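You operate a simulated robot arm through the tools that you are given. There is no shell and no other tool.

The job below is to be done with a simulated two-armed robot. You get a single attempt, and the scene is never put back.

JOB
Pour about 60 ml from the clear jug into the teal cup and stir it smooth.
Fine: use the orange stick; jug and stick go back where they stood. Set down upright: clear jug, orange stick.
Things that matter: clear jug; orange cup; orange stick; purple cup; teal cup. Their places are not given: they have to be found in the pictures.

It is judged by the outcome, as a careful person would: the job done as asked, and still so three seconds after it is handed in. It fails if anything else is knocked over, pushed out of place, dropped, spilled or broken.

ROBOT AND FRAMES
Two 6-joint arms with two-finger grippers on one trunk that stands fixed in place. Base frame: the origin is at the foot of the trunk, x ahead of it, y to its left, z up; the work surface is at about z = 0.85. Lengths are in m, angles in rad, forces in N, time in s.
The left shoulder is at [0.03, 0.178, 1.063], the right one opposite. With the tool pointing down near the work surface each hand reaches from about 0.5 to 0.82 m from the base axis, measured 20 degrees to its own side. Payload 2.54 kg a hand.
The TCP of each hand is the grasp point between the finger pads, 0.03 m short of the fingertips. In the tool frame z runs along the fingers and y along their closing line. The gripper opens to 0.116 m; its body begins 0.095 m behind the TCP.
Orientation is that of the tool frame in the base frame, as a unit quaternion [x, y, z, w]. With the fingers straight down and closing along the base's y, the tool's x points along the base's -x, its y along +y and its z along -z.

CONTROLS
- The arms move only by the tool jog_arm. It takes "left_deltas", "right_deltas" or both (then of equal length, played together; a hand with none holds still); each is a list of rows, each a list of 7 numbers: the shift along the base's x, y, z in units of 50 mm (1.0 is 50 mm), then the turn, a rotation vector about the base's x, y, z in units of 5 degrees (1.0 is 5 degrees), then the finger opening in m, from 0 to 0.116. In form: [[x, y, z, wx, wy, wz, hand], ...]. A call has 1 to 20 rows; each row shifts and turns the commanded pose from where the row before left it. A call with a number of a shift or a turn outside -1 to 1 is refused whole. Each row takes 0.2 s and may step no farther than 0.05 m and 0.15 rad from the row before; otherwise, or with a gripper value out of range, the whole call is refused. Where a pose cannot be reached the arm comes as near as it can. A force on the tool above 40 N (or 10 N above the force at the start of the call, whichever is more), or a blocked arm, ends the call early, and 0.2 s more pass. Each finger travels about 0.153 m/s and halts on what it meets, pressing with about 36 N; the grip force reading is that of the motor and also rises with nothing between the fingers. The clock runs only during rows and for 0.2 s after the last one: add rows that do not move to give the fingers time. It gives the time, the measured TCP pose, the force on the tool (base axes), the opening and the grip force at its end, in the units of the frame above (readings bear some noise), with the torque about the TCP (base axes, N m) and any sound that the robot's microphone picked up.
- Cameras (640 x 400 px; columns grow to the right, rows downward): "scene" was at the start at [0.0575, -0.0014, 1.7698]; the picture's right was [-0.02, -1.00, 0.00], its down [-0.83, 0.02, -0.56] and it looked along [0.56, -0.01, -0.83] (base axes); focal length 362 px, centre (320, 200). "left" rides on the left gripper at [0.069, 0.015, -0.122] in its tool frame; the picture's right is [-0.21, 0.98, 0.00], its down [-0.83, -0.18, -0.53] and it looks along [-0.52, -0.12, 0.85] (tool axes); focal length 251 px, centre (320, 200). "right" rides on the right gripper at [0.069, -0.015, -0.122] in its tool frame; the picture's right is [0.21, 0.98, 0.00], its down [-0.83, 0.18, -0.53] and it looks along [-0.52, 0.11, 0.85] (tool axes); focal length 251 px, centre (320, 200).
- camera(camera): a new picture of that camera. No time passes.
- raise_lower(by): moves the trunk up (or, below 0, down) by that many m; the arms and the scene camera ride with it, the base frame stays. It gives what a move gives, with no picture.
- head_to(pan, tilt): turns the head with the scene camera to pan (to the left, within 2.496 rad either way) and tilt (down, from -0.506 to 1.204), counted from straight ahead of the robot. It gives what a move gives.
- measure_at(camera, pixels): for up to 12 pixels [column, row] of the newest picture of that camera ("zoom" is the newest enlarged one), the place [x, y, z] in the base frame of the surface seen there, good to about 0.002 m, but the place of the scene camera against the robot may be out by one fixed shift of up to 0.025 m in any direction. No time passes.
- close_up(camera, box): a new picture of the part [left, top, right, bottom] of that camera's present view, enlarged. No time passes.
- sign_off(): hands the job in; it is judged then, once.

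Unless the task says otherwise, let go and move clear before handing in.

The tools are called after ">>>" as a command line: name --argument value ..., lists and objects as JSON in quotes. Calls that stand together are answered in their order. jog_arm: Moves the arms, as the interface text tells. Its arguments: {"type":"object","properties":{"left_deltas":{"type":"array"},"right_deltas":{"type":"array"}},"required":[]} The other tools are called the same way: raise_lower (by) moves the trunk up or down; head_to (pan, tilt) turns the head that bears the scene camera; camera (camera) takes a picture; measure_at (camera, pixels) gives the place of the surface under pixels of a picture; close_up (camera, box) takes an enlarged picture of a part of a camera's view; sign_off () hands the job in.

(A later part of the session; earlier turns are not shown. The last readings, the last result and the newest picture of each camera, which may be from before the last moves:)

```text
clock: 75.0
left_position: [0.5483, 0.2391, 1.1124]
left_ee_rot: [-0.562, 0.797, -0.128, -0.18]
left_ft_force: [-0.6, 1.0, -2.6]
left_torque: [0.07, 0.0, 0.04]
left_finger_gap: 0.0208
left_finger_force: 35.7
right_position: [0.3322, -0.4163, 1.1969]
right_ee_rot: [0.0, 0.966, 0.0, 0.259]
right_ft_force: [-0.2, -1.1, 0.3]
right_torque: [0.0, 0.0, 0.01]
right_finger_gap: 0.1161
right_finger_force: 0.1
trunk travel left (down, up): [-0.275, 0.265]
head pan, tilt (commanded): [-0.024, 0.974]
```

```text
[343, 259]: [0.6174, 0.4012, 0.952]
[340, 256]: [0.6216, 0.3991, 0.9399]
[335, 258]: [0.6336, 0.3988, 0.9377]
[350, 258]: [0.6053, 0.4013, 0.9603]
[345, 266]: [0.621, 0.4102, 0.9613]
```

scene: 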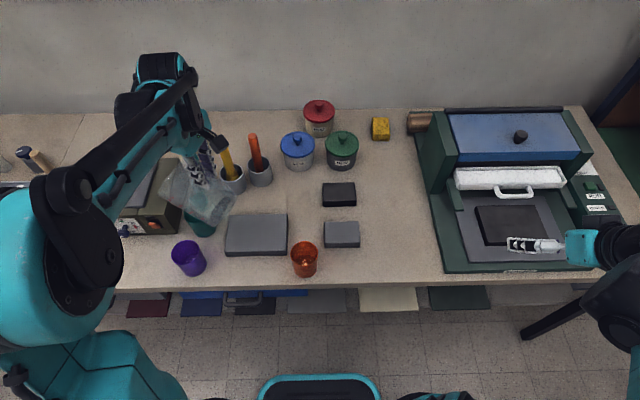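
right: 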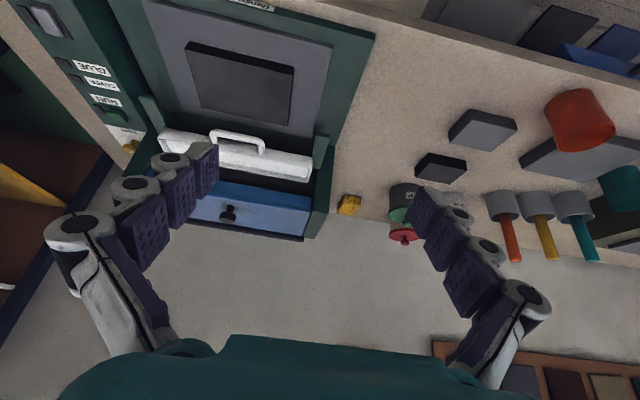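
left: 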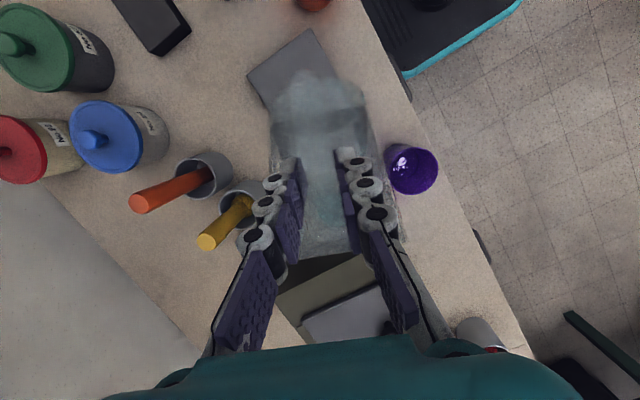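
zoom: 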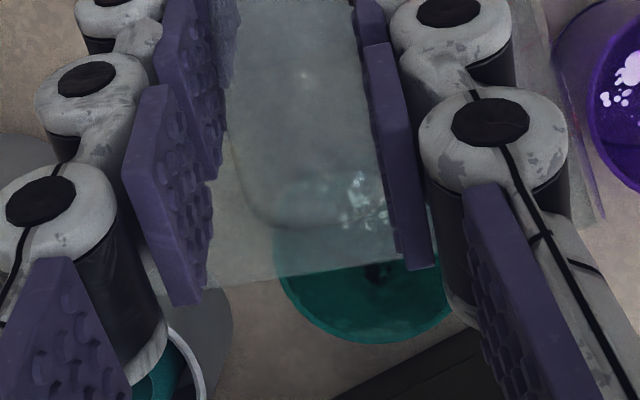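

A narrow tongue of liquid now reaches the spout (scene zoom ~(262,212)), and a dark spot has appeared in the cup at left zoom (375,270). I'll hold still briefly and check whether flow has begun.

>>> jog_arm --left_deltas '[[0, 0, 0, 0, 0, 0, 0], [0, 0, 0, 0, 0, 0, 0]]'

>>> close_up --camera "scene" --box '[180, 180, 225, 230]'

>>> close_up --camera "left" --box '[300, 210, 370, 280]'

>>> measure_at --camera "zoom" --pixels '[[320, 330], [400, 300], [300, 300], [360, 340], [380, 200], [350, 180], [300, 150], [420, 280]]'

```text
clock: 75.6
left_position: [0.5473, 0.2382, 1.1114]
left_ee_rot: [-0.561, 0.797, -0.128, -0.181]
left_ft_force: [0.4, -0.3, -3.1]
left_torque: [0.08, 0.0, -0.02]
left_finger_gap: 0.0206
left_finger_force: 34.9
right_position: [0.3318, -0.417, 1.1968]
right_ee_rot: [0.0, 0.966, 0.0, 0.258]
right_ft_force: [0.0, 0.4, -0.3]
right_torque: [0.02, 0.01, 0.02]
right_finger_gap: 0.1161
right_finger_force: 0.0
trunk travel left (down, up): [-0.275, 0.265]
head pan, tilt (commanded): [-0.024, 0.974]
```

```text
8.00 times, centred on (202, 205) of scene
```

zoom: 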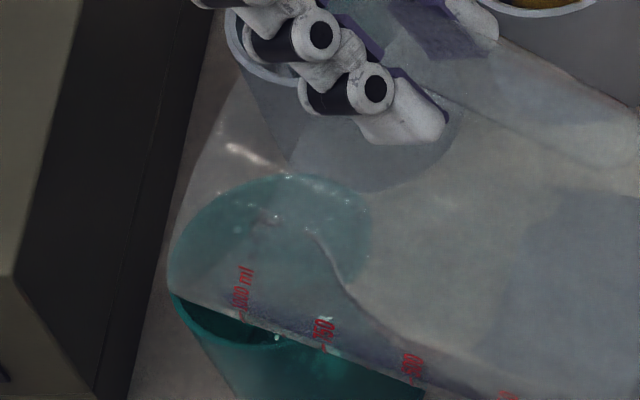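

```text
5.71 times, centred on (335, 245) of left
```

zoom: 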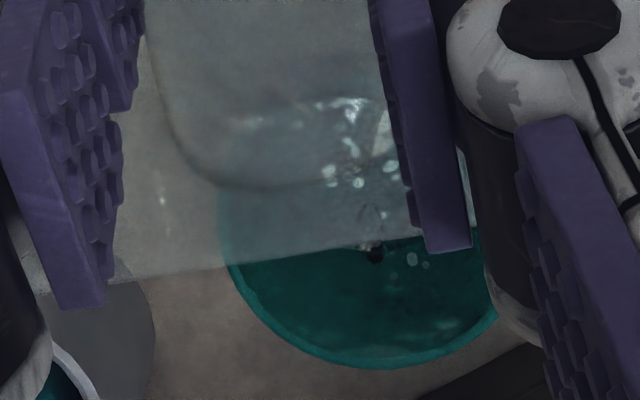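

```text
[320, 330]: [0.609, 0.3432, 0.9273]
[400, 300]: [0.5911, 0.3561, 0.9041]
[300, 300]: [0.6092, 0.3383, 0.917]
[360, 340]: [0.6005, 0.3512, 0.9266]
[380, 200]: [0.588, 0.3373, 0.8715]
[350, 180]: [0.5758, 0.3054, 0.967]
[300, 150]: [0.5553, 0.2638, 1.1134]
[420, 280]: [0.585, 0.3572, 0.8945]
```

Flow has begun: the stream leaves the spout at left zoom (375,250) and falls inside the cup. No time passes between calls, so I'll measure the cup's surface now.

>>> measure_at --camera "zoom" --pixels '[[411, 259], [428, 264], [395, 240], [400, 255], [345, 110], [330, 172], [358, 182], [400, 220], [370, 210], [280, 270], [440, 250], [375, 252]]'

```text
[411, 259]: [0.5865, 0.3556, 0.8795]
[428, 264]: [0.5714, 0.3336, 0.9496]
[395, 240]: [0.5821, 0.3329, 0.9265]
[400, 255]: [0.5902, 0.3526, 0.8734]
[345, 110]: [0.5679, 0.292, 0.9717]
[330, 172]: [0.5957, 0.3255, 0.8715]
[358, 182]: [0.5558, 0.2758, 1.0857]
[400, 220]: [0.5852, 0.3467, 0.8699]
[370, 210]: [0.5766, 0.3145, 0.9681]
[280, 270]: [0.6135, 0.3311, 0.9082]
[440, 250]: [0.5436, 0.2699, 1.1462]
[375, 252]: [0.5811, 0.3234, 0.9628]
```

The cup level has risen from 0.864 to about 0.871 (roughly 20 ml), with the spout tip at ≈(0.580,0.322,0.963), central over the cup. I'll hold a moment and measure again.

>>> jog_arm --left_deltas '[[0, 0, 0, 0, 0, 0, 0]]'

>>> close_up --camera "left" --box '[300, 210, 370, 280]'

>>> measure_at --camera "zoom" --pixels '[[411, 259], [428, 264], [400, 270], [400, 255], [330, 172], [400, 220], [380, 200], [390, 210], [340, 190], [350, 250], [390, 230], [320, 200]]'

```text
clock: 76.0
left_position: [0.5471, 0.2384, 1.1101]
left_ee_rot: [-0.561, 0.798, -0.129, -0.181]
left_ft_force: [0.0, -0.3, -2.4]
left_torque: [0.04, -0.01, 0.0]
left_finger_gap: 0.0206
left_finger_force: 35.9
right_position: [0.3319, -0.4175, 1.1968]
right_ee_rot: [0.0, 0.966, 0.0, 0.258]
right_ft_force: [-0.4, -0.6, 0.2]
right_torque: [-0.01, 0.0, -0.04]
right_finger_gap: 0.1159
right_finger_force: 0.2
trunk travel left (down, up): [-0.275, 0.265]
head pan, tilt (commanded): [-0.024, 0.974]
```

```text
5.71 times, centred on (335, 245) of left
```

zoom: 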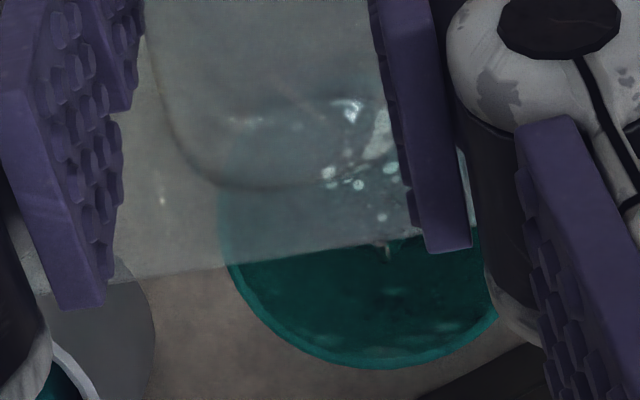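

```text
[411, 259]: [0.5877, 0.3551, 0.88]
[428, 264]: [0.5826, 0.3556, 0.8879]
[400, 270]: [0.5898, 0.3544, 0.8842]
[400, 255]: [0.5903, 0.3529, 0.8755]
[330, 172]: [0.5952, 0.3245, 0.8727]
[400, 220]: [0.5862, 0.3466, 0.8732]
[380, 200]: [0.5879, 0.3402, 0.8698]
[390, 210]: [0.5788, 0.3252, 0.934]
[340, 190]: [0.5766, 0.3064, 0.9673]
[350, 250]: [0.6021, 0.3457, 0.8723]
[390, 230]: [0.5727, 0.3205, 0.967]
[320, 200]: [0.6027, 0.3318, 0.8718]
```

The level is about 0.872 (roughly 24 ml) and the stream is thinning. I'll hold once more to see if it has settled, then step the tilt.

>>> jog_arm --left_deltas '[[0.0085, 0.0235, 0, -0.094, 0.034, 0, 0], [0, 0, 0, 0, 0, 0, 0], [0, 0, 0, 0, 0, 0, 0]]'

>>> close_up --camera "left" --box '[300, 210, 370, 280]'

>>> measure_at --camera "zoom" --pixels '[[330, 172], [400, 220], [380, 200], [350, 250], [320, 200], [300, 210], [280, 220], [390, 250], [370, 255], [340, 240], [310, 240], [260, 200]]'

>>> close_up --camera "scene" --box '[180, 180, 225, 230]'

```text
clock: 76.8
left_position: [0.5478, 0.2402, 1.1104]
left_ee_rot: [-0.561, 0.797, -0.13, -0.184]
left_ft_force: [-0.5, -0.4, -3.2]
left_torque: [0.04, -0.01, 0.01]
left_finger_gap: 0.0206
left_finger_force: 36.0
right_position: [0.3321, -0.4168, 1.1974]
right_ee_rot: [0.0, 0.966, 0.0, 0.259]
right_ft_force: [-0.6, 0.1, -1.0]
right_torque: [0.02, -0.02, -0.02]
right_finger_gap: 0.1161
right_finger_force: 0.0
trunk travel left (down, up): [-0.275, 0.265]
head pan, tilt (commanded): [-0.024, 0.974]
```

```text
5.71 times, centred on (335, 245) of left
```

zoom: 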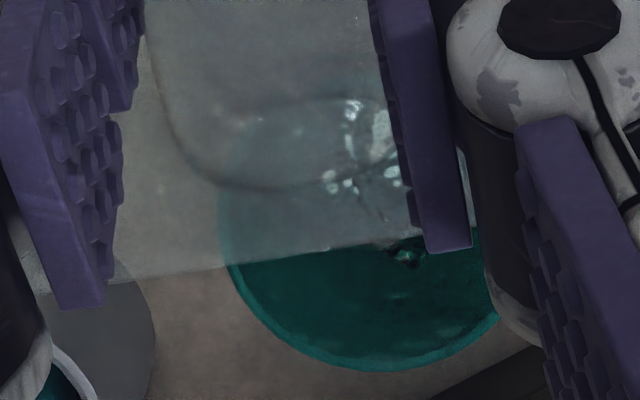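

```text
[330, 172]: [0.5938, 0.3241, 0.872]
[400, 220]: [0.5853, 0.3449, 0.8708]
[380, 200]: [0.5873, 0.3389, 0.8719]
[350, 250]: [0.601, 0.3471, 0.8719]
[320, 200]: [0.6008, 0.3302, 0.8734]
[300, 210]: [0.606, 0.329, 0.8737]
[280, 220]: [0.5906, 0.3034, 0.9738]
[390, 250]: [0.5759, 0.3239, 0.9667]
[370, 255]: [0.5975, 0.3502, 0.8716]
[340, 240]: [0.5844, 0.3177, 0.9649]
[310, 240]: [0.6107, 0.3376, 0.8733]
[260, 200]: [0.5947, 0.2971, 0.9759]
```

```text
8.00 times, centred on (202, 205) of scene
```

zoom: 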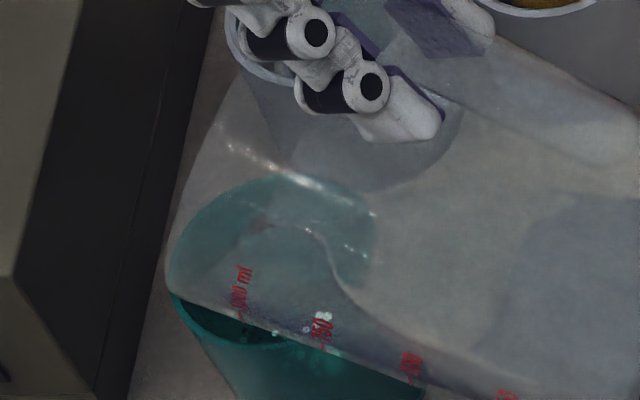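

The level averages 0.8723 (about 25 ml) and the stream has nearly stopped at 71.5°. I'll add 1° and let it run.

>>> jog_arm --left_deltas '[[0.0085, 0.0235, 0, -0.094, 0.034, 0, 0], [0.0085, 0.0235, 0, -0.094, 0.034, 0, 0], [0, 0, 0, 0, 0, 0, 0], [0, 0, 0, 0, 0, 0, 0]]'

>>> close_up --camera "left" --box '[300, 210, 370, 280]'

>>> measure_at --camera "zoom" --pixels '[[330, 172], [400, 220], [380, 200], [350, 250], [320, 200], [300, 210], [270, 270], [300, 280], [330, 270], [340, 260], [310, 240], [350, 265]]'

```text
clock: 77.8
left_position: [0.5497, 0.2425, 1.1099]
left_ee_rot: [-0.559, 0.795, -0.136, -0.192]
left_ft_force: [0.9, -0.1, -2.2]
left_torque: [0.05, 0.0, 0.0]
left_finger_gap: 0.0206
left_finger_force: 36.4
right_position: [0.332, -0.4154, 1.1972]
right_ee_rot: [0.0, 0.966, 0.001, 0.259]
right_ft_force: [-0.2, -0.4, 0.9]
right_torque: [-0.01, -0.01, 0.0]
right_finger_gap: 0.1156
right_finger_force: 0.0
trunk travel left (down, up): [-0.275, 0.265]
head pan, tilt (commanded): [-0.024, 0.974]
```

```text
5.71 times, centred on (335, 245) of left
```

zoom: 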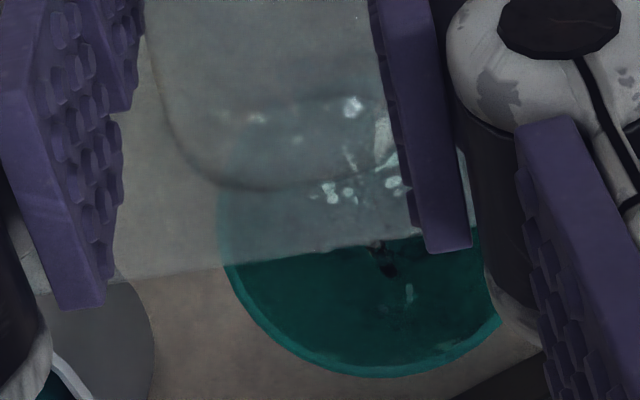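

```text
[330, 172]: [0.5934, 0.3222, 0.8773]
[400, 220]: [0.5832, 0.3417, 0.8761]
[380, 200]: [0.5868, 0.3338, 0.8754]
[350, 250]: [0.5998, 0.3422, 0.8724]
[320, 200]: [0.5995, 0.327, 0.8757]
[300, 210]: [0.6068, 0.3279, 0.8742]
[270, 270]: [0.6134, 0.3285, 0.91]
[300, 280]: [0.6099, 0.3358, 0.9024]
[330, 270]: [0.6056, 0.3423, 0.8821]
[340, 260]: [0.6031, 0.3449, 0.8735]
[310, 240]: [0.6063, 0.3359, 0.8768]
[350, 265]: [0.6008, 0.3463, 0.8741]
```

The level is about 0.8751 (roughly 35 ml) and still flowing at 72.7°. I'll hold and re-measure.

>>> jog_arm --left_deltas '[[0, 0, 0, 0, 0, 0, 0], [0, 0, 0, 0, 0, 0, 0]]'

>>> close_up --camera "left" --box '[300, 210, 370, 280]'

>>> measure_at --camera "zoom" --pixels '[[330, 172], [400, 220], [380, 200], [350, 250], [320, 200], [300, 210], [310, 225], [335, 190], [360, 190], [340, 260], [310, 240], [350, 265]]'

```text
clock: 78.4
left_position: [0.549, 0.2433, 1.1107]
left_ee_rot: [-0.559, 0.796, -0.135, -0.192]
left_ft_force: [0.4, -0.7, -2.2]
left_torque: [0.04, -0.02, 0.06]
left_finger_gap: 0.0206
left_finger_force: 35.9
right_position: [0.3328, -0.4163, 1.1977]
right_ee_rot: [-0.001, 0.966, 0.0, 0.259]
right_ft_force: [0.0, -0.8, -0.9]
right_torque: [0.0, 0.04, 0.0]
right_finger_gap: 0.1159
right_finger_force: 0.0
trunk travel left (down, up): [-0.275, 0.265]
head pan, tilt (commanded): [-0.024, 0.974]
```

```text
5.71 times, centred on (335, 245) of left
```

zoom: 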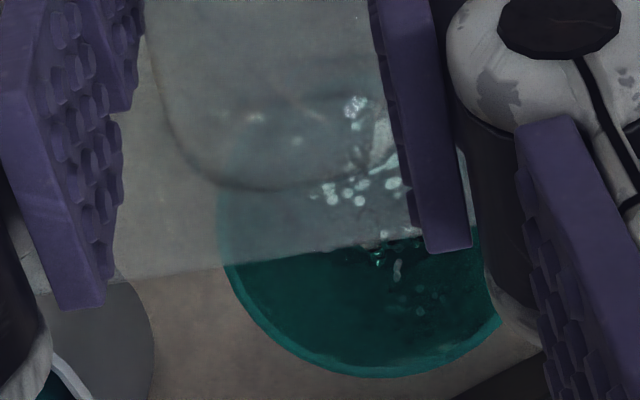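

```text
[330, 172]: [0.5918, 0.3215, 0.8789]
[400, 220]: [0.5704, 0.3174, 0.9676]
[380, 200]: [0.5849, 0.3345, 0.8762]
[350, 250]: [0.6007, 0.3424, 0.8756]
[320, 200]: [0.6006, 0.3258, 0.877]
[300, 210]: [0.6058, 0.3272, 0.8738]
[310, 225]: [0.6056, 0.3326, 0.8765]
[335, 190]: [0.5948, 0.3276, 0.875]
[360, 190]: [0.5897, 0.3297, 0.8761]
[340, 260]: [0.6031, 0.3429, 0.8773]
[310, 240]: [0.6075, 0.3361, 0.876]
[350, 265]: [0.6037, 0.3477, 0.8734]
```

The level is 0.876 (about 37 ml) and the flow is fading again. I'll add another 1°.

>>> jog_arm --left_deltas '[[0.0085, 0.0235, 0, -0.094, 0.034, 0, 0], [0.0085, 0.0235, 0, -0.094, 0.034, 0, 0], [0, 0, 0, 0, 0, 0, 0], [0, 0, 0, 0, 0, 0, 0], [0, 0, 0, 0, 0, 0, 0]]'

>>> close_up --camera "left" --box '[300, 210, 370, 280]'

>>> measure_at --camera "zoom" --pixels '[[330, 172], [280, 230], [380, 200], [350, 250], [320, 200], [300, 210], [310, 225], [335, 190], [360, 190], [340, 260], [310, 240], [350, 265]]'

```text
clock: 79.6
left_position: [0.5494, 0.2454, 1.1112]
left_ee_rot: [-0.558, 0.794, -0.14, -0.199]
left_ft_force: [0.3, -0.3, -2.8]
left_torque: [0.03, -0.01, -0.01]
left_finger_gap: 0.0206
left_finger_force: 35.7
right_position: [0.3327, -0.4158, 1.1974]
right_ee_rot: [0.0, 0.966, 0.001, 0.259]
right_ft_force: [-0.4, -0.7, -0.2]
right_torque: [0.01, 0.0, -0.03]
right_finger_gap: 0.116
right_finger_force: 0.1
trunk travel left (down, up): [-0.275, 0.265]
head pan, tilt (commanded): [-0.024, 0.974]
```

```text
5.71 times, centred on (335, 245) of left
```

zoom: 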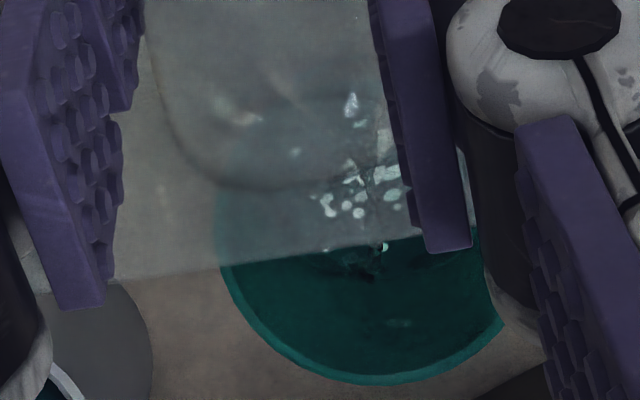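

```text
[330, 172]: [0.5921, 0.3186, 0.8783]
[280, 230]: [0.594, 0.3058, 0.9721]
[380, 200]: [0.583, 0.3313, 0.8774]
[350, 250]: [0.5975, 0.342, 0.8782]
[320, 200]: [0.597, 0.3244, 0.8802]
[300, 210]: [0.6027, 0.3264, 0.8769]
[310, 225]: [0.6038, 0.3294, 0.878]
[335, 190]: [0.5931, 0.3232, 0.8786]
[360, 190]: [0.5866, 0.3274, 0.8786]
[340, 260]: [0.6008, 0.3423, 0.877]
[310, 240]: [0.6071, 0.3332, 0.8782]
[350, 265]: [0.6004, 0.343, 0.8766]
```

The level is 0.8780 (about 43 ml), with a target of about 0.8834. I'll add 0.7° and wait.

>>> jog_arm --left_deltas '[[0.012, 0.033, 0, -0.132, 0.048, 0, 0], [0, 0, 0, 0, 0, 0, 0], [0, 0, 0, 0, 0, 0, 0], [0, 0, 0, 0, 0, 0, 0]]'

>>> close_up --camera "left" --box '[300, 210, 370, 280]'

>>> measure_at --camera "zoom" --pixels '[[330, 172], [340, 200], [380, 200], [350, 250], [320, 200], [300, 210], [310, 225], [335, 190], [360, 190], [340, 260], [310, 240], [350, 265]]'

```text
clock: 80.6
left_position: [0.5485, 0.2464, 1.1115]
left_ee_rot: [-0.557, 0.792, -0.143, -0.203]
left_ft_force: [0.1, -0.4, -2.8]
left_torque: [0.07, -0.05, 0.0]
left_finger_gap: 0.0206
left_finger_force: 36.3
right_position: [0.3319, -0.4171, 1.198]
right_ee_rot: [0.0, 0.966, 0.001, 0.259]
right_ft_force: [-0.1, -0.4, 0.7]
right_torque: [-0.01, 0.0, -0.01]
right_finger_gap: 0.116
right_finger_force: 0.1
trunk travel left (down, up): [-0.275, 0.265]
head pan, tilt (commanded): [-0.024, 0.974]
```

```text
5.71 times, centred on (335, 245) of left
```

zoom: 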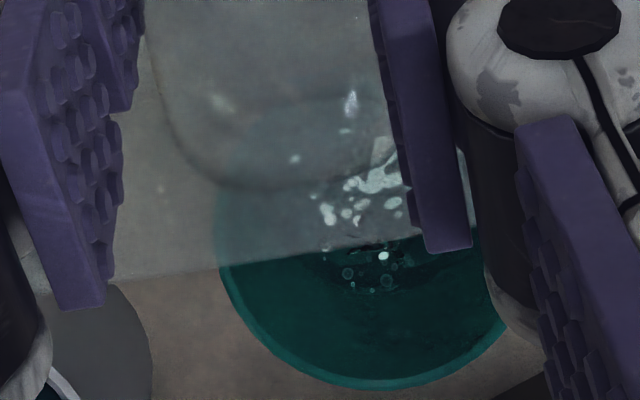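

```text
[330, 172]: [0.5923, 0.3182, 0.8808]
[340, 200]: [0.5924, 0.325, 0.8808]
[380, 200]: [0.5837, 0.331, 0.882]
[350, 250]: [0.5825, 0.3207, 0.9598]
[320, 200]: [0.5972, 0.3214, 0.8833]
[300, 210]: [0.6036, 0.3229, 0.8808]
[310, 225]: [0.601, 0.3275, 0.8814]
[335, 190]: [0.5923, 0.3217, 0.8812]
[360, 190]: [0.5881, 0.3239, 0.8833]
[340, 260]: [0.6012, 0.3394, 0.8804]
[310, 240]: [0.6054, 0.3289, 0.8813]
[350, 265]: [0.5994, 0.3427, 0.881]
```

The level is 0.8815 (about 54 ml), rising at roughly 11 ml/s. I'll wait one more row, then tilt back promptly with the lip kept over the cup.

>>> jog_arm --left_deltas '[[0, 0, 0, 0, 0, 0, 0], [-0.034, -0.094, 0, 0.376, -0.136, 0, 0], [-0.068, -0.188, 0, 0.753, -0.271, 0, 0], [-0.068, -0.188, 0, 0.753, -0.271, 0, 0], [-0.034, -0.094, 0, 0.376, -0.136, 0, 0], [0, 0, 0, 0, 0, 0, 0]]'

>>> close_up --camera "left" --box '[300, 210, 370, 280]'

>>> measure_at --camera "zoom" --pixels '[[330, 172], [340, 200], [380, 200], [350, 250], [320, 200], [300, 210], [310, 225], [335, 190], [360, 190], [340, 260], [310, 240], [350, 265]]'

>>> close_up --camera "scene" --box '[150, 155, 250, 250]'

```text
clock: 82.0
left_position: [0.539, 0.219, 1.1103]
left_ee_rot: [-0.569, 0.809, -0.084, -0.119]
left_ft_force: [-0.1, -0.5, -1.7]
left_torque: [0.01, -0.01, -0.01]
left_finger_gap: 0.0206
left_finger_force: 36.2
right_position: [0.3326, -0.4168, 1.1992]
right_ee_rot: [0.0, 0.966, 0.0, 0.259]
right_ft_force: [0.4, 0.3, 0.1]
right_torque: [-0.02, 0.0, 0.05]
right_finger_gap: 0.116
right_finger_force: 0.1
trunk travel left (down, up): [-0.275, 0.265]
head pan, tilt (commanded): [-0.024, 0.974]
```

```text
5.71 times, centred on (335, 245) of left
```

zoom: 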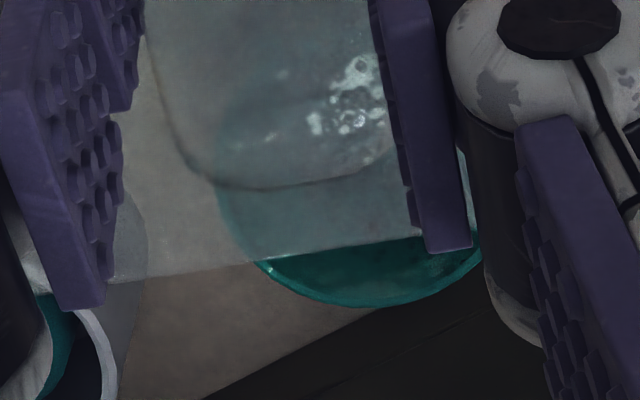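

```text
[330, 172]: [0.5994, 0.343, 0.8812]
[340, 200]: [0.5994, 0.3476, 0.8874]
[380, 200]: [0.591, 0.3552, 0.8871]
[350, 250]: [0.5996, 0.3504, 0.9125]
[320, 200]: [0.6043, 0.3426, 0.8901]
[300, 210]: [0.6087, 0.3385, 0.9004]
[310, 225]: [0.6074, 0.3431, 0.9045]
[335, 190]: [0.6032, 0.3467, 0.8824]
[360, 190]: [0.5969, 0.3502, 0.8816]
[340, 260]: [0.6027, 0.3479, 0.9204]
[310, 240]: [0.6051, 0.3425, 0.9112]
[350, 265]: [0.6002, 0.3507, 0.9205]
```

```text
4.21 times, centred on (200, 202) of scene
```

zoom: 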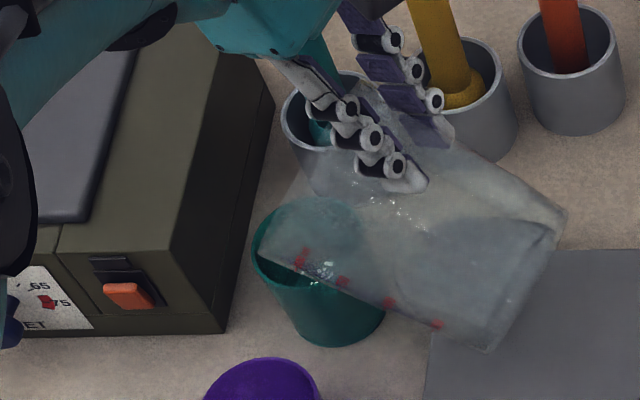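

Tilt is back to 62° and the pour has stopped. I'll measure more points on the cup surface from this new viewpoint.

>>> close_up --camera "left" --box '[300, 210, 370, 280]'

>>> measure_at --camera "zoom" --pixels '[[340, 120], [300, 130], [350, 80], [260, 140], [280, 160], [320, 150], [360, 150], [370, 170], [300, 170], [270, 120], [300, 100], [330, 100]]'

```text
5.71 times, centred on (335, 245) of left
```

zoom: 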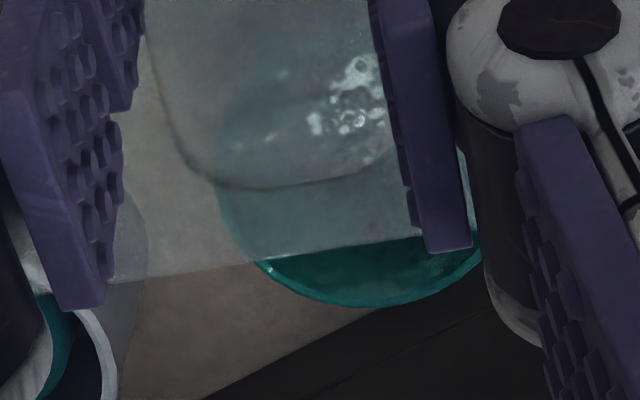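

```text
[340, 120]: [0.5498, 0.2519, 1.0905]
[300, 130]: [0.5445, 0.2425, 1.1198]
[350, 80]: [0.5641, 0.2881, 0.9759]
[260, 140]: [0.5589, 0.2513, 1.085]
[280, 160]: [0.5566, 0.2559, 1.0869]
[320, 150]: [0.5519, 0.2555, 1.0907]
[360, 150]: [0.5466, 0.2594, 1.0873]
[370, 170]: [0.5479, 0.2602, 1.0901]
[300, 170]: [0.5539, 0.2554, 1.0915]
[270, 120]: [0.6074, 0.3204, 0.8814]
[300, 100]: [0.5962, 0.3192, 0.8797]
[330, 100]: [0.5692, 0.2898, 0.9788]
```

The clear surface hits average about 0.8813 (roughly 54 ml), though most points are blocked by the jug. I'll raise the jug and bring it upright, then re-measure the cup unobstructed before deciding whether to top it up.

>>> jog_arm --left_deltas '[[0, 0, 0.12, 0, 0, 0, 0], [0, 0, 0.22, 0, 0, 0, 0], [0, 0, 0.24, 0, 0, 0, 0], [0, 0, 0.24, 0, 0, 0, 0], [0, 0, 0.24, 0, 0, 0, 0], [0, 0, 0.14, 0, 0, 0, 0], [-0.0553, 0.0101, 0, 0.376, -0.136, 0, 0], [-0.0553, 0.0101, 0, 0.659, -0.237, 0, 0], [-0.0553, 0.0101, 0, 0.753, -0.271, 0, 0], [-0.0553, 0.0101, 0, 0.753, -0.271, 0, 0], [-0.0553, 0.0101, 0, 0.753, -0.271, 0, 0], [-0.0553, 0.0101, 0, 0.753, -0.271, 0, 0], [-0.0553, 0.0101, 0, 0.753, -0.271, 0, 0], [-0.0553, 0.0101, 0, 0.753, -0.271, 0, 0], [-0.0553, 0.0101, 0, 0.753, -0.271, 0, 0], [-0.0553, 0.0101, 0, 0.753, -0.271, 0, 0]]'

>>> jog_arm --left_deltas '[[-0.0553, 0.0101, 0, 0.753, -0.271, 0, 0], [-0.0553, 0.0101, 0, 0.753, -0.271, 0, 0], [-0.0553, 0.0101, 0, 0.753, -0.271, 0, 0], [-0.0553, 0.0101, 0, 0.753, -0.271, 0, 0], [-0.0553, 0.0101, 0, 0.753, -0.271, 0, 0], [-0.0553, 0.0101, 0, 0.565, -0.203, 0, 0], [-0.0553, 0.0101, 0, 0.282, -0.102, 0, 0], [0, 0, 0, 0, 0, 0, 0]]'

>>> camera --camera "scene"

>>> camera --camera "left"

```text
clock: 85.4
left_position: [0.5102, 0.2231, 1.1728]
left_ee_rot: [-0.565, 0.805, 0.104, 0.148]
left_ft_force: [-0.1, 0.7, -2.3]
left_torque: [-0.18, 0.1, -0.02]
left_finger_gap: 0.0203
left_finger_force: 36.2
right_position: [0.3329, -0.4169, 1.1968]
right_ee_rot: [0.0, 0.966, 0.0, 0.26]
right_ft_force: [-0.4, -0.4, -0.4]
right_torque: [-0.02, -0.04, -0.02]
right_finger_gap: 0.1161
right_finger_force: 0.0
trunk travel left (down, up): [-0.275, 0.265]
head pan, tilt (commanded): [-0.024, 0.974]
```

```text
clock: 87.2
left_position: [0.4926, 0.2265, 1.1703]
left_ee_rot: [-0.53, 0.756, 0.221, 0.315]
left_ft_force: [0.0, 0.1, -2.3]
left_torque: [-0.24, 0.07, 0.01]
left_finger_gap: 0.0207
left_finger_force: 35.7
right_position: [0.3325, -0.4169, 1.1974]
right_ee_rot: [0.001, 0.966, -0.001, 0.258]
right_ft_force: [-0.3, 0.1, -0.4]
right_torque: [0.0, -0.01, 0.02]
right_finger_gap: 0.1162
right_finger_force: 0.1
trunk travel left (down, up): [-0.275, 0.265]
head pan, tilt (commanded): [-0.024, 0.974]
```

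```text
taken
```

scene: 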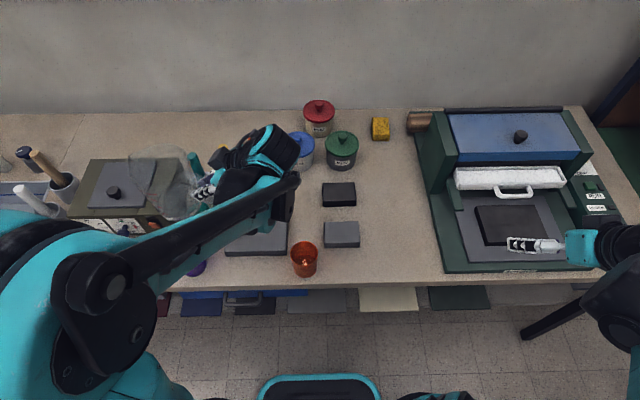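

```text
taken
```

left: 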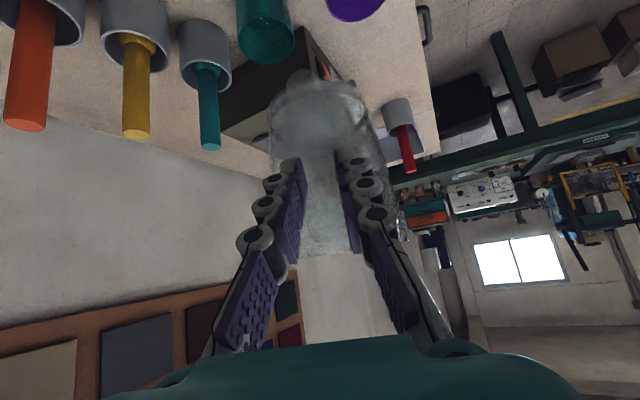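

The jug is upright again with the grip unchanged. I'll reverse the first half of the swing so the cup comes into the scene camera's view.

>>> jog_arm --left_deltas '[[0, -0.063, 0, 0, 0, -0.297, 0], [0, -0.127, 0, 0, 0, -0.593, 0], [0, -0.19, 0, 0, 0, -0.89, 0], [0, -0.2115, 0, 0, 0, -0.989, 0], [0, -0.2115, 0, 0, 0, -0.989, 0], [0, -0.2115, 0, 0, 0, -0.989, 0], [0, -0.2115, 0, 0, 0, -0.989, 0], [0, -0.2115, 0, 0, 0, -0.989, 0], [0, -0.2115, 0, 0, 0, -0.989, 0], [0, -0.2115, 0, 0, 0, -0.989, 0], [0, -0.2115, 0, 0, 0, -0.989, 0], [0, -0.2115, 0, 0, 0, -0.989, 0], [0, -0.2115, 0, 0, 0, -0.989, 0], [0, -0.2115, 0, 0, 0, -0.989, 0], [0, -0.2115, 0, 0, 0, -0.989, 0], [0, -0.2115, 0, 0, 0, -0.989, 0], [0, -0.2115, 0, 0, 0, -0.989, 0], [0, -0.19, 0, 0, 0, -0.89, 0], [0, -0.127, 0, 0, 0, -0.593, 0], [0, -0.063, 0, 0, 0, -0.297, 0]]'

>>> camera --camera "scene"

>>> close_up --camera "scene" --box '[165, 185, 235, 245]'

```text
clock: 91.4
left_position: [0.4918, 0.0397, 1.1716]
left_ee_rot: [0.136, 0.913, -0.055, 0.381]
left_ft_force: [-0.1, -0.4, -2.3]
left_torque: [0.11, 0.23, 0.03]
left_finger_gap: 0.0206
left_finger_force: 35.9
right_position: [0.3328, -0.417, 1.1969]
right_ee_rot: [-0.001, 0.966, 0.001, 0.258]
right_ft_force: [0.6, 0.7, -0.9]
right_torque: [0.02, -0.01, 0.03]
right_finger_gap: 0.1159
right_finger_force: 0.2
trunk travel left (down, up): [-0.275, 0.265]
head pan, tilt (commanded): [-0.024, 0.974]
```

```text
taken
```

scene: 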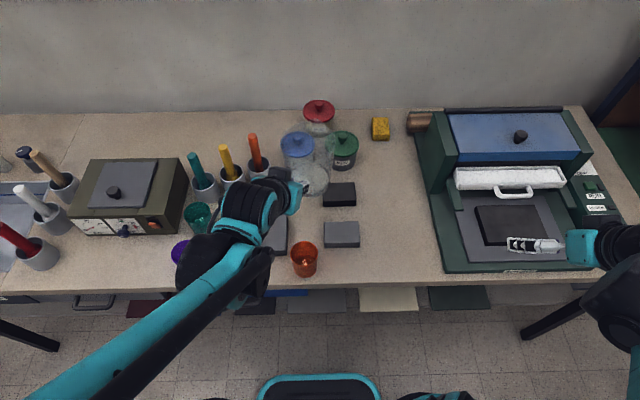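

```text
6.67 times, centred on (200, 215) of scene
```

zoom: 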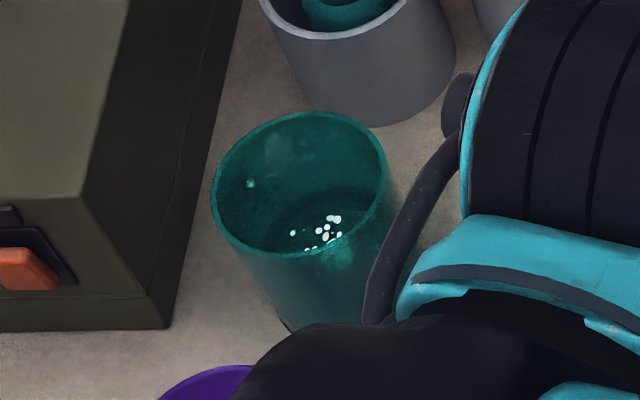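

The cup's surface with its lumps is now visible at zoom (325,228). I'll measure the surface and rim together to calibrate the height.

>>> measure_at --camera "zoom" --pixels '[[325, 225], [300, 225], [290, 232], [335, 215], [320, 212], [345, 205], [310, 240], [300, 245], [330, 205], [215, 195], [383, 185], [280, 118]]'

>>> measure_at --camera "scene" --pixels '[[200, 219], [201, 217], [199, 218], [250, 225], [240, 228], [178, 220], [200, 203], [186, 217]]'

```text
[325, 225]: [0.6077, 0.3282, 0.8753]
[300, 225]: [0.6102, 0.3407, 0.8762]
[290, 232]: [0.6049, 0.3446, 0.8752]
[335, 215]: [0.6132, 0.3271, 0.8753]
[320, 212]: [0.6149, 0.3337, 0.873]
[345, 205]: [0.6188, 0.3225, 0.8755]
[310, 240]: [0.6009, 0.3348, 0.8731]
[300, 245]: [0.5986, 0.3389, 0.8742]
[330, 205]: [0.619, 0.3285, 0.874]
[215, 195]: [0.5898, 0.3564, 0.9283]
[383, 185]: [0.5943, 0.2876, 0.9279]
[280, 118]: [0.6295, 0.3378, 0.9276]
```

```text
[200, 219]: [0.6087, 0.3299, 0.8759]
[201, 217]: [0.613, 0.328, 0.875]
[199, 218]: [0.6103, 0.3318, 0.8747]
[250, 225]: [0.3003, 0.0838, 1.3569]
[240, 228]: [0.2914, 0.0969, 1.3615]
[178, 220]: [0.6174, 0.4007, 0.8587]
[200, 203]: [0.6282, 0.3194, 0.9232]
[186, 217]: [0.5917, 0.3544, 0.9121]
```

Averaging, the cup surface is at 0.8818, a rise of about 17.9 mm, so I've poured roughly 54–55 ml. That is a little short of 60, so I'll return along the same path for a small, controlled top-up.

>>> jog_arm --left_deltas '[[0, 0.063, 0, 0, 0, 0.297, 0], [0, 0.127, 0, 0, 0, 0.593, 0], [0, 0.19, 0, 0, 0, 0.89, 0], [0, 0.2115, 0, 0, 0, 0.989, 0], [0, 0.2115, 0, 0, 0, 0.989, 0], [0, 0.2115, 0, 0, 0, 0.989, 0], [0, 0.2115, 0, 0, 0, 0.989, 0], [0, 0.2115, 0, 0, 0, 0.989, 0], [0, 0.2115, 0, 0, 0, 0.989, 0], [0, 0.2115, 0, 0, 0, 0.989, 0], [0, 0.2115, 0, 0, 0, 0.989, 0], [0, 0.2115, 0, 0, 0, 0.989, 0], [0, 0.2115, 0, 0, 0, 0.989, 0], [0, 0.2115, 0, 0, 0, 0.989, 0], [0, 0.2115, 0, 0, 0, 0.989, 0], [0, 0.2115, 0, 0, 0, 0.989, 0], [0, 0.2115, 0, 0, 0, 0.989, 0], [0, 0.19, 0, 0, 0, 0.89, 0], [0, 0.127, 0, 0, 0, 0.593, 0], [0, 0.063, 0, 0, 0, 0.297, 0]]'

>>> jog_arm --left_deltas '[[0.06, -0.008, 0, -0.282, 0.102, 0, 0], [0.06, -0.008, 0, -0.565, 0.203, 0, 0], [0.06, -0.008, 0, -0.753, 0.271, 0, 0], [0.06, -0.008, 0, -0.753, 0.271, 0, 0], [0.06, -0.008, 0, -0.753, 0.271, 0, 0], [0.06, -0.008, 0, -0.753, 0.271, 0, 0], [0.06, -0.008, 0, -0.753, 0.271, 0, 0], [0.06, -0.008, 0, -0.753, 0.271, 0, 0], [0.06, -0.008, 0, -0.753, 0.271, 0, 0], [0.06, -0.008, 0, -0.753, 0.271, 0, 0], [0.06, -0.008, 0, -0.753, 0.271, 0, 0], [0.06, -0.008, 0, -0.753, 0.271, 0, 0], [0.06, -0.008, 0, -0.753, 0.271, 0, 0], [0.06, -0.008, 0, -0.753, 0.271, 0, 0], [0.06, -0.008, 0, -0.753, 0.271, 0, 0], [0.06, -0.008, 0, -0.47, 0.169, 0, 0], [0, 0, 0, -0.188, 0.068, 0, 0], [0, 0, 0, 0, 0, 0, 0]]'

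```text
clock: 95.6
left_position: [0.4919, 0.2263, 1.1709]
left_ee_rot: [-0.531, 0.755, 0.222, 0.315]
left_ft_force: [0.0, -0.1, -3.3]
left_torque: [-0.22, 0.06, 0.0]
left_finger_gap: 0.0206
left_finger_force: 35.9
right_position: [0.333, -0.4159, 1.1961]
right_ee_rot: [-0.001, 0.966, 0.001, 0.259]
right_ft_force: [0.0, 0.3, 0.1]
right_torque: [0.02, -0.01, 0.0]
right_finger_gap: 0.1158
right_finger_force: 0.1
trunk travel left (down, up): [-0.275, 0.265]
head pan, tilt (commanded): [-0.024, 0.974]
```

```text
clock: 99.4
left_position: [0.5389, 0.2199, 1.1702]
left_ee_rot: [-0.57, 0.811, -0.074, -0.105]
left_ft_force: [0.3, -0.7, -1.3]
left_torque: [0.03, 0.0, -0.01]
left_finger_gap: 0.0208
left_finger_force: 36.5
right_position: [0.3325, -0.4166, 1.1964]
right_ee_rot: [0.001, 0.966, 0.0, 0.259]
right_ft_force: [0.1, -0.5, -0.9]
right_torque: [-0.03, -0.01, -0.01]
right_finger_gap: 0.1159
right_finger_force: 0.1
trunk travel left (down, up): [-0.275, 0.265]
head pan, tilt (commanded): [-0.024, 0.974]
```

Tilt is 60° over the cup. I'll lower to z≈1.1115 and tilt to about 72°, still below where it stopped flowing.

>>> jog_arm --left_deltas '[[0, 0, -0.08, 0, 0, 0, 0], [0, 0, -0.15, 0, 0, 0, 0], [0, 0, -0.17, 0, 0, 0, 0], [0, 0, -0.17, 0, 0, 0, 0], [0, 0, -0.17, 0, 0, 0, 0], [0, 0, -0.17, 0, 0, 0, 0], [0, 0, -0.15, 0, 0, 0, 0], [0, 0, -0.1, 0, 0, 0, 0], [0, 0, -0.02, 0, 0, 0, 0]]'

>>> jog_arm --left_deltas '[[0.012, 0.035, 0, -0.188, 0.068, 0, 0], [0.012, 0.035, 0, -0.188, 0.068, 0, 0], [0.012, 0.035, 0, -0.188, 0.068, 0, 0], [0.012, 0.035, 0, -0.188, 0.068, 0, 0], [0.012, 0.035, 0, -0.188, 0.068, 0, 0], [0.012, 0.035, 0, -0.188, 0.068, 0, 0], [0.012, 0.035, 0, -0.188, 0.068, 0, 0], [0.012, 0.035, 0, -0.188, 0.068, 0, 0], [0.012, 0.035, 0, -0.188, 0.068, 0, 0], [0.012, 0.035, 0, -0.188, 0.068, 0, 0], [0.012, 0.035, 0, -0.188, 0.068, 0, 0], [0.012, 0.035, 0, -0.188, 0.068, 0, 0], [0, 0, 0, 0, 0, 0, 0]]'

>>> close_up --camera "left" --box '[300, 210, 370, 280]'

>>> measure_at --camera "zoom" --pixels '[[330, 172], [340, 200], [380, 200], [350, 230], [320, 200], [300, 210], [310, 225], [335, 190], [360, 190], [340, 250], [310, 240], [350, 260]]'

```text
clock: 101.4
left_position: [0.54, 0.2205, 1.1112]
left_ee_rot: [-0.57, 0.811, -0.074, -0.105]
left_ft_force: [1.3, -0.2, -3.1]
left_torque: [0.0, -0.01, -0.02]
left_finger_gap: 0.0206
left_finger_force: 36.2
right_position: [0.3325, -0.4166, 1.1977]
right_ee_rot: [-0.001, 0.966, 0.0, 0.259]
right_ft_force: [-0.1, -0.2, -0.6]
right_torque: [-0.03, 0.04, 0.01]
right_finger_gap: 0.1161
right_finger_force: 0.0
trunk travel left (down, up): [-0.275, 0.265]
head pan, tilt (commanded): [-0.024, 0.974]
```

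```text
clock: 104.2
left_position: [0.5466, 0.242, 1.1129]
left_ee_rot: [-0.559, 0.796, -0.133, -0.19]
left_ft_force: [0.4, 0.0, -2.6]
left_torque: [0.02, 0.0, -0.02]
left_finger_gap: 0.0206
left_finger_force: 36.3
right_position: [0.3328, -0.4178, 1.1987]
right_ee_rot: [-0.001, 0.966, 0.001, 0.26]
right_ft_force: [-0.6, 0.9, 0.1]
right_torque: [-0.03, -0.03, 0.0]
right_finger_gap: 0.1162
right_finger_force: 0.0
trunk travel left (down, up): [-0.275, 0.265]
head pan, tilt (commanded): [-0.024, 0.974]
```

```text
5.71 times, centred on (335, 245) of left
```

zoom: 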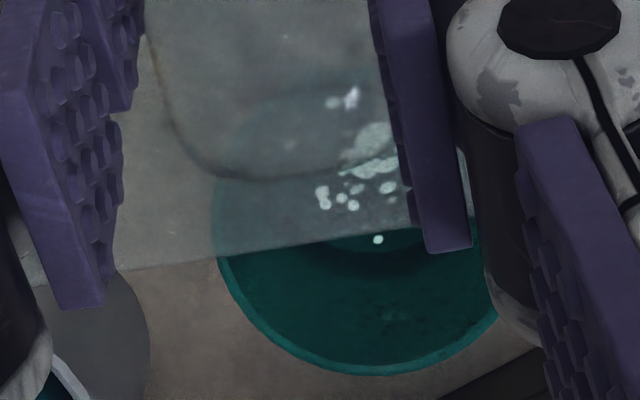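

```text
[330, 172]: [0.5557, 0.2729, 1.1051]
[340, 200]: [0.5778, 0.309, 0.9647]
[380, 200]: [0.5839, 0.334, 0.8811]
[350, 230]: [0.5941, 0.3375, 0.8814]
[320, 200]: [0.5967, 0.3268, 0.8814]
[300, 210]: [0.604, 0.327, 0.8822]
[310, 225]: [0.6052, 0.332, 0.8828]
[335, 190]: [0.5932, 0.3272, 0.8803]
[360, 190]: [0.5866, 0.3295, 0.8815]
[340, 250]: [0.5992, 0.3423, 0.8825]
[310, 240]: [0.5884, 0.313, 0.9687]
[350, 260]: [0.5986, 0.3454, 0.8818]
```

A clean baseline now: surface at 0.8817 (about 54.6 ml), no flow at 72°. I'll step up slowly for the last few ml.

>>> jog_arm --left_deltas '[[0.0085, 0.0235, 0, -0.094, 0.034, 0, 0], [0.0085, 0.0235, 0, -0.094, 0.034, 0, 0], [0.0085, 0.0235, 0, -0.094, 0.034, 0, 0], [0, 0, 0, 0, 0, 0, 0]]'

>>> close_up --camera "left" --box '[300, 210, 370, 280]'

>>> measure_at --camera "zoom" --pixels '[[330, 180], [340, 210], [380, 200], [350, 230], [320, 200], [300, 210], [310, 225], [335, 190], [360, 190], [340, 250], [370, 210], [350, 260]]'

```text
clock: 105.2
left_position: [0.5483, 0.2461, 1.1116]
left_ee_rot: [-0.557, 0.794, -0.141, -0.2]
left_ft_force: [-0.2, 0.8, -2.4]
left_torque: [0.06, -0.04, -0.01]
left_finger_gap: 0.0205
left_finger_force: 36.4
right_position: [0.3323, -0.4155, 1.1985]
right_ee_rot: [0.0, 0.966, 0.0, 0.259]
right_ft_force: [-0.6, 0.1, -0.3]
right_torque: [0.02, 0.0, -0.01]
right_finger_gap: 0.1161
right_finger_force: 0.2
trunk travel left (down, up): [-0.275, 0.265]
head pan, tilt (commanded): [-0.024, 0.974]
```

```text
5.71 times, centred on (335, 245) of left
```

zoom: 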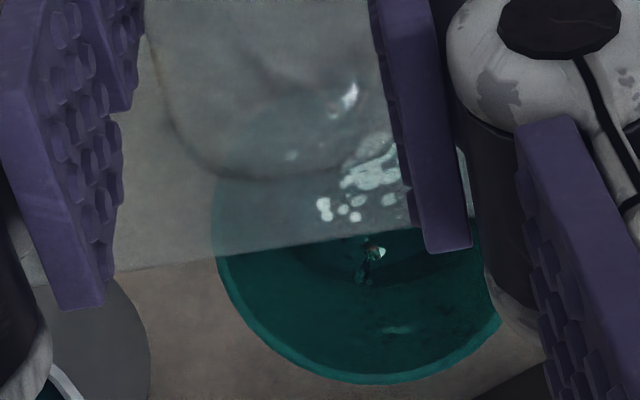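

```text
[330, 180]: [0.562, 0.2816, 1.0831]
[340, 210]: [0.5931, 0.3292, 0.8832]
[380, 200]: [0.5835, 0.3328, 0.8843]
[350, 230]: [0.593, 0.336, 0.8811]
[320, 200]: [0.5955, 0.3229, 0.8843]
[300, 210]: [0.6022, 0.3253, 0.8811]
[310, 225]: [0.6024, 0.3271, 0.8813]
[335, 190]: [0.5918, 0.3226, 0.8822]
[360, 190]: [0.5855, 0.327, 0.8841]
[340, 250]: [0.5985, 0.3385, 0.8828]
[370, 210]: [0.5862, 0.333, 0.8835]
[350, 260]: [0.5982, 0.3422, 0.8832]
```

The level is 0.8828 (about 58 ml) with a thin stream. I'll hold two more rows and then tilt back.

>>> jog_arm --left_deltas '[[0, 0, 0, 0, 0, 0, 0], [0, 0, 0, 0, 0, 0, 0], [-0.034, -0.094, 0, 0.376, -0.136, 0, 0], [-0.034, -0.094, 0, 0.376, -0.136, 0, 0], [0, 0, 0, 0, 0, 0, 0]]'

>>> close_up --camera "left" --box '[300, 210, 370, 280]'

>>> measure_at --camera "zoom" --pixels '[[330, 180], [340, 210], [380, 200], [350, 220], [320, 200], [300, 190], [290, 200], [335, 190], [360, 190], [340, 150], [370, 210], [320, 160]]'

```text
clock: 106.4
left_position: [0.5453, 0.2349, 1.1129]
left_ee_rot: [-0.562, 0.8, -0.121, -0.171]
left_ft_force: [-0.6, -0.1, -3.1]
left_torque: [0.06, -0.02, 0.0]
left_finger_gap: 0.0206
left_finger_force: 35.6
right_position: [0.3326, -0.4161, 1.1973]
right_ee_rot: [0.001, 0.966, 0.0, 0.259]
right_ft_force: [-1.0, 1.0, 0.0]
right_torque: [0.0, 0.0, -0.01]
right_finger_gap: 0.1161
right_finger_force: 0.1
trunk travel left (down, up): [-0.275, 0.265]
head pan, tilt (commanded): [-0.024, 0.974]
```

```text
5.71 times, centred on (335, 245) of left
```

zoom: 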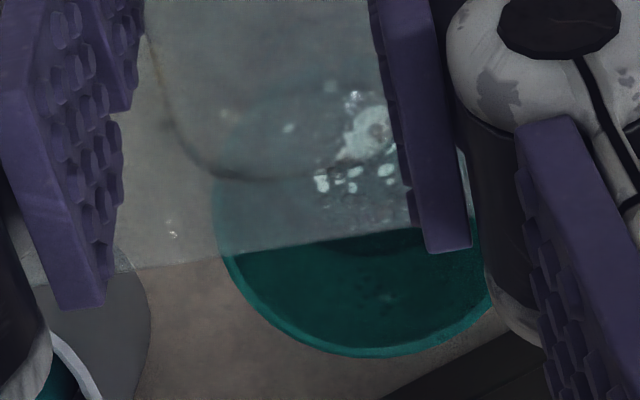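

```text
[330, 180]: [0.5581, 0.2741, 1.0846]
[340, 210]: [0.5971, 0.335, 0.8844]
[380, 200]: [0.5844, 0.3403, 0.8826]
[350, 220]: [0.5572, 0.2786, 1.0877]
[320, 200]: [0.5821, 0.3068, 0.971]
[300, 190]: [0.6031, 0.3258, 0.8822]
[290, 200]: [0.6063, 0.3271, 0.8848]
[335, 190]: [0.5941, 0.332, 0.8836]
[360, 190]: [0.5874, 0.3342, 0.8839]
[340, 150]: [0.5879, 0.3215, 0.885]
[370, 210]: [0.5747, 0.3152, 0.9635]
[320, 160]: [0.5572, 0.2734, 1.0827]
```

The surface is 0.8838, a rise of about 19.9 mm or roughly 60 ml, and the flow has stopped. Next I'll tilt back further, raise, and bring the jug upright.

>>> jog_arm --left_deltas '[[-0.034, -0.094, 0, 0.47, -0.17, 0, 0], [-0.034, -0.094, 0, 0.47, -0.17, 0, 0], [-0.034, -0.094, 0, 0.452, -0.163, 0, 0], [0, 0, 0.12, 0, 0, 0, 0], [0, 0, 0.22, 0, 0, 0, 0], [0, 0, 0.24, 0, 0, 0, 0], [0, 0, 0.24, 0, 0, 0, 0], [0, 0, 0.24, 0, 0, 0, 0], [0, 0, 0.14, 0, 0, 0, 0], [-0.0565, 0.0067, 0, 0.376, -0.136, 0, 0], [-0.0565, 0.0067, 0, 0.659, -0.237, 0, 0], [-0.0565, 0.0067, 0, 0.753, -0.271, 0, 0], [-0.0565, 0.0067, 0, 0.753, -0.271, 0, 0], [-0.0565, 0.0067, 0, 0.753, -0.271, 0, 0], [-0.0565, 0.0067, 0, 0.753, -0.271, 0, 0], [-0.0565, 0.0067, 0, 0.753, -0.271, 0, 0]]'

>>> jog_arm --left_deltas '[[-0.0565, 0.0067, 0, 0.753, -0.271, 0, 0], [-0.0565, 0.0067, 0, 0.753, -0.271, 0, 0], [-0.0565, 0.0067, 0, 0.753, -0.271, 0, 0], [-0.0565, 0.0067, 0, 0.753, -0.271, 0, 0], [-0.0565, 0.0067, 0, 0.753, -0.271, 0, 0], [-0.0565, 0.0067, 0, 0.753, -0.271, 0, 0], [-0.0565, 0.0067, 0, 0.753, -0.271, 0, 0], [-0.0565, 0.0067, 0, 0.753, -0.271, 0, 0], [-0.0565, 0.0067, 0, 0.565, -0.203, 0, 0], [-0.0565, 0.0067, 0, 0.282, -0.102, 0, 0], [0, 0, 0, 0, 0, 0, 0]]'

>>> jog_arm --left_deltas '[[0, -0.063, 0, 0, 0, -0.297, 0], [0, -0.127, 0, 0, 0, -0.593, 0], [0, -0.19, 0, 0, 0, -0.89, 0], [0, -0.2115, 0, 0, 0, -0.989, 0], [0, -0.2115, 0, 0, 0, -0.989, 0], [0, -0.2115, 0, 0, 0, -0.989, 0], [0, -0.2115, 0, 0, 0, -0.989, 0], [0, -0.2115, 0, 0, 0, -0.989, 0], [0, -0.2115, 0, 0, 0, -0.989, 0], [0, -0.2115, 0, 0, 0, -0.989, 0], [0, -0.2115, 0, 0, 0, -0.989, 0], [0, -0.2115, 0, 0, 0, -0.989, 0], [0, -0.2115, 0, 0, 0, -0.989, 0], [0, -0.2115, 0, 0, 0, -0.989, 0], [0, -0.2115, 0, 0, 0, -0.989, 0], [0, -0.2115, 0, 0, 0, -0.989, 0], [0, -0.2115, 0, 0, 0, -0.989, 0], [0, -0.19, 0, 0, 0, -0.89, 0], [0, -0.127, 0, 0, 0, -0.593, 0], [0, -0.063, 0, 0, 0, -0.297, 0]]'

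>>> close_up --camera "scene" --box '[165, 185, 235, 245]'

>>> measure_at --camera "zoom" --pixels '[[325, 225], [300, 225], [290, 232], [335, 215], [320, 212], [345, 205], [310, 240], [300, 215], [330, 205], [215, 195], [383, 185], [280, 118]]'

```text
clock: 109.8
left_position: [0.5197, 0.223, 1.173]
left_ee_rot: [-0.573, 0.816, 0.043, 0.062]
left_ft_force: [-0.4, -0.1, -2.7]
left_torque: [-0.09, 0.03, 0.01]
left_finger_gap: 0.0205
left_finger_force: 35.3
right_position: [0.3313, -0.4167, 1.1982]
right_ee_rot: [0.0, 0.966, 0.0, 0.26]
right_ft_force: [-0.1, -0.7, 0.3]
right_torque: [0.04, -0.02, 0.0]
right_finger_gap: 0.1162
right_finger_force: 0.0
trunk travel left (down, up): [-0.275, 0.265]
head pan, tilt (commanded): [-0.024, 0.974]
```

```text
clock: 112.2
left_position: [0.4918, 0.2262, 1.173]
left_ee_rot: [-0.53, 0.756, 0.222, 0.315]
left_ft_force: [0.6, -0.1, -2.7]
left_torque: [-0.21, 0.08, 0.0]
left_finger_gap: 0.0205
left_finger_force: 36.2
right_position: [0.3322, -0.417, 1.1972]
right_ee_rot: [0.0, 0.966, 0.0, 0.259]
right_ft_force: [0.1, -0.8, 0.3]
right_torque: [0.03, -0.03, 0.01]
right_finger_gap: 0.1161
right_finger_force: 0.1
trunk travel left (down, up): [-0.275, 0.265]
head pan, tilt (commanded): [-0.024, 0.974]
```

```text
clock: 116.4
left_position: [0.4926, 0.0412, 1.172]
left_ee_rot: [0.136, 0.913, -0.056, 0.38]
left_ft_force: [0.6, 0.0, -2.5]
left_torque: [0.03, 0.23, -0.02]
left_finger_gap: 0.0204
left_finger_force: 36.3
right_position: [0.3322, -0.4163, 1.1976]
right_ee_rot: [0.0, 0.966, -0.001, 0.258]
right_ft_force: [-1.1, 0.2, 0.8]
right_torque: [0.01, 0.0, 0.01]
right_finger_gap: 0.116
right_finger_force: 0.1
trunk travel left (down, up): [-0.275, 0.265]
head pan, tilt (commanded): [-0.024, 0.974]
```

```text
6.67 times, centred on (200, 215) of scene
```

zoom: 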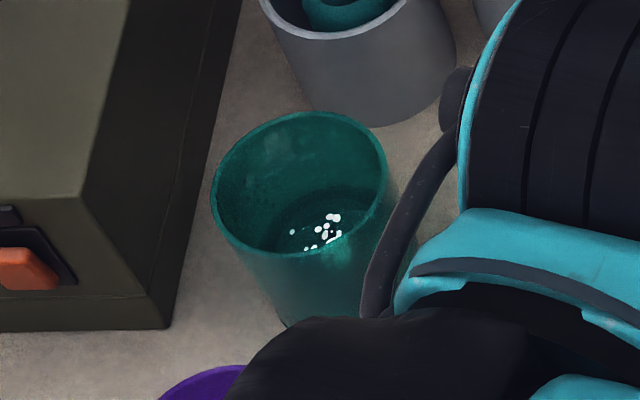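

```text
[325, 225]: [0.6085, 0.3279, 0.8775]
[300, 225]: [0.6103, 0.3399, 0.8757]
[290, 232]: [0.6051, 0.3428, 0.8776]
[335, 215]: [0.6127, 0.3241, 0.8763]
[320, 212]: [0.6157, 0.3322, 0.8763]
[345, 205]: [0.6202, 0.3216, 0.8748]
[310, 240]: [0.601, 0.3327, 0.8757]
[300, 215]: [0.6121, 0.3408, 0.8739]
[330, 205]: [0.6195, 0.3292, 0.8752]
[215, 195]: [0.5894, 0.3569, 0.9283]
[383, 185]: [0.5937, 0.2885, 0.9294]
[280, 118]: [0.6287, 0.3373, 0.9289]
```

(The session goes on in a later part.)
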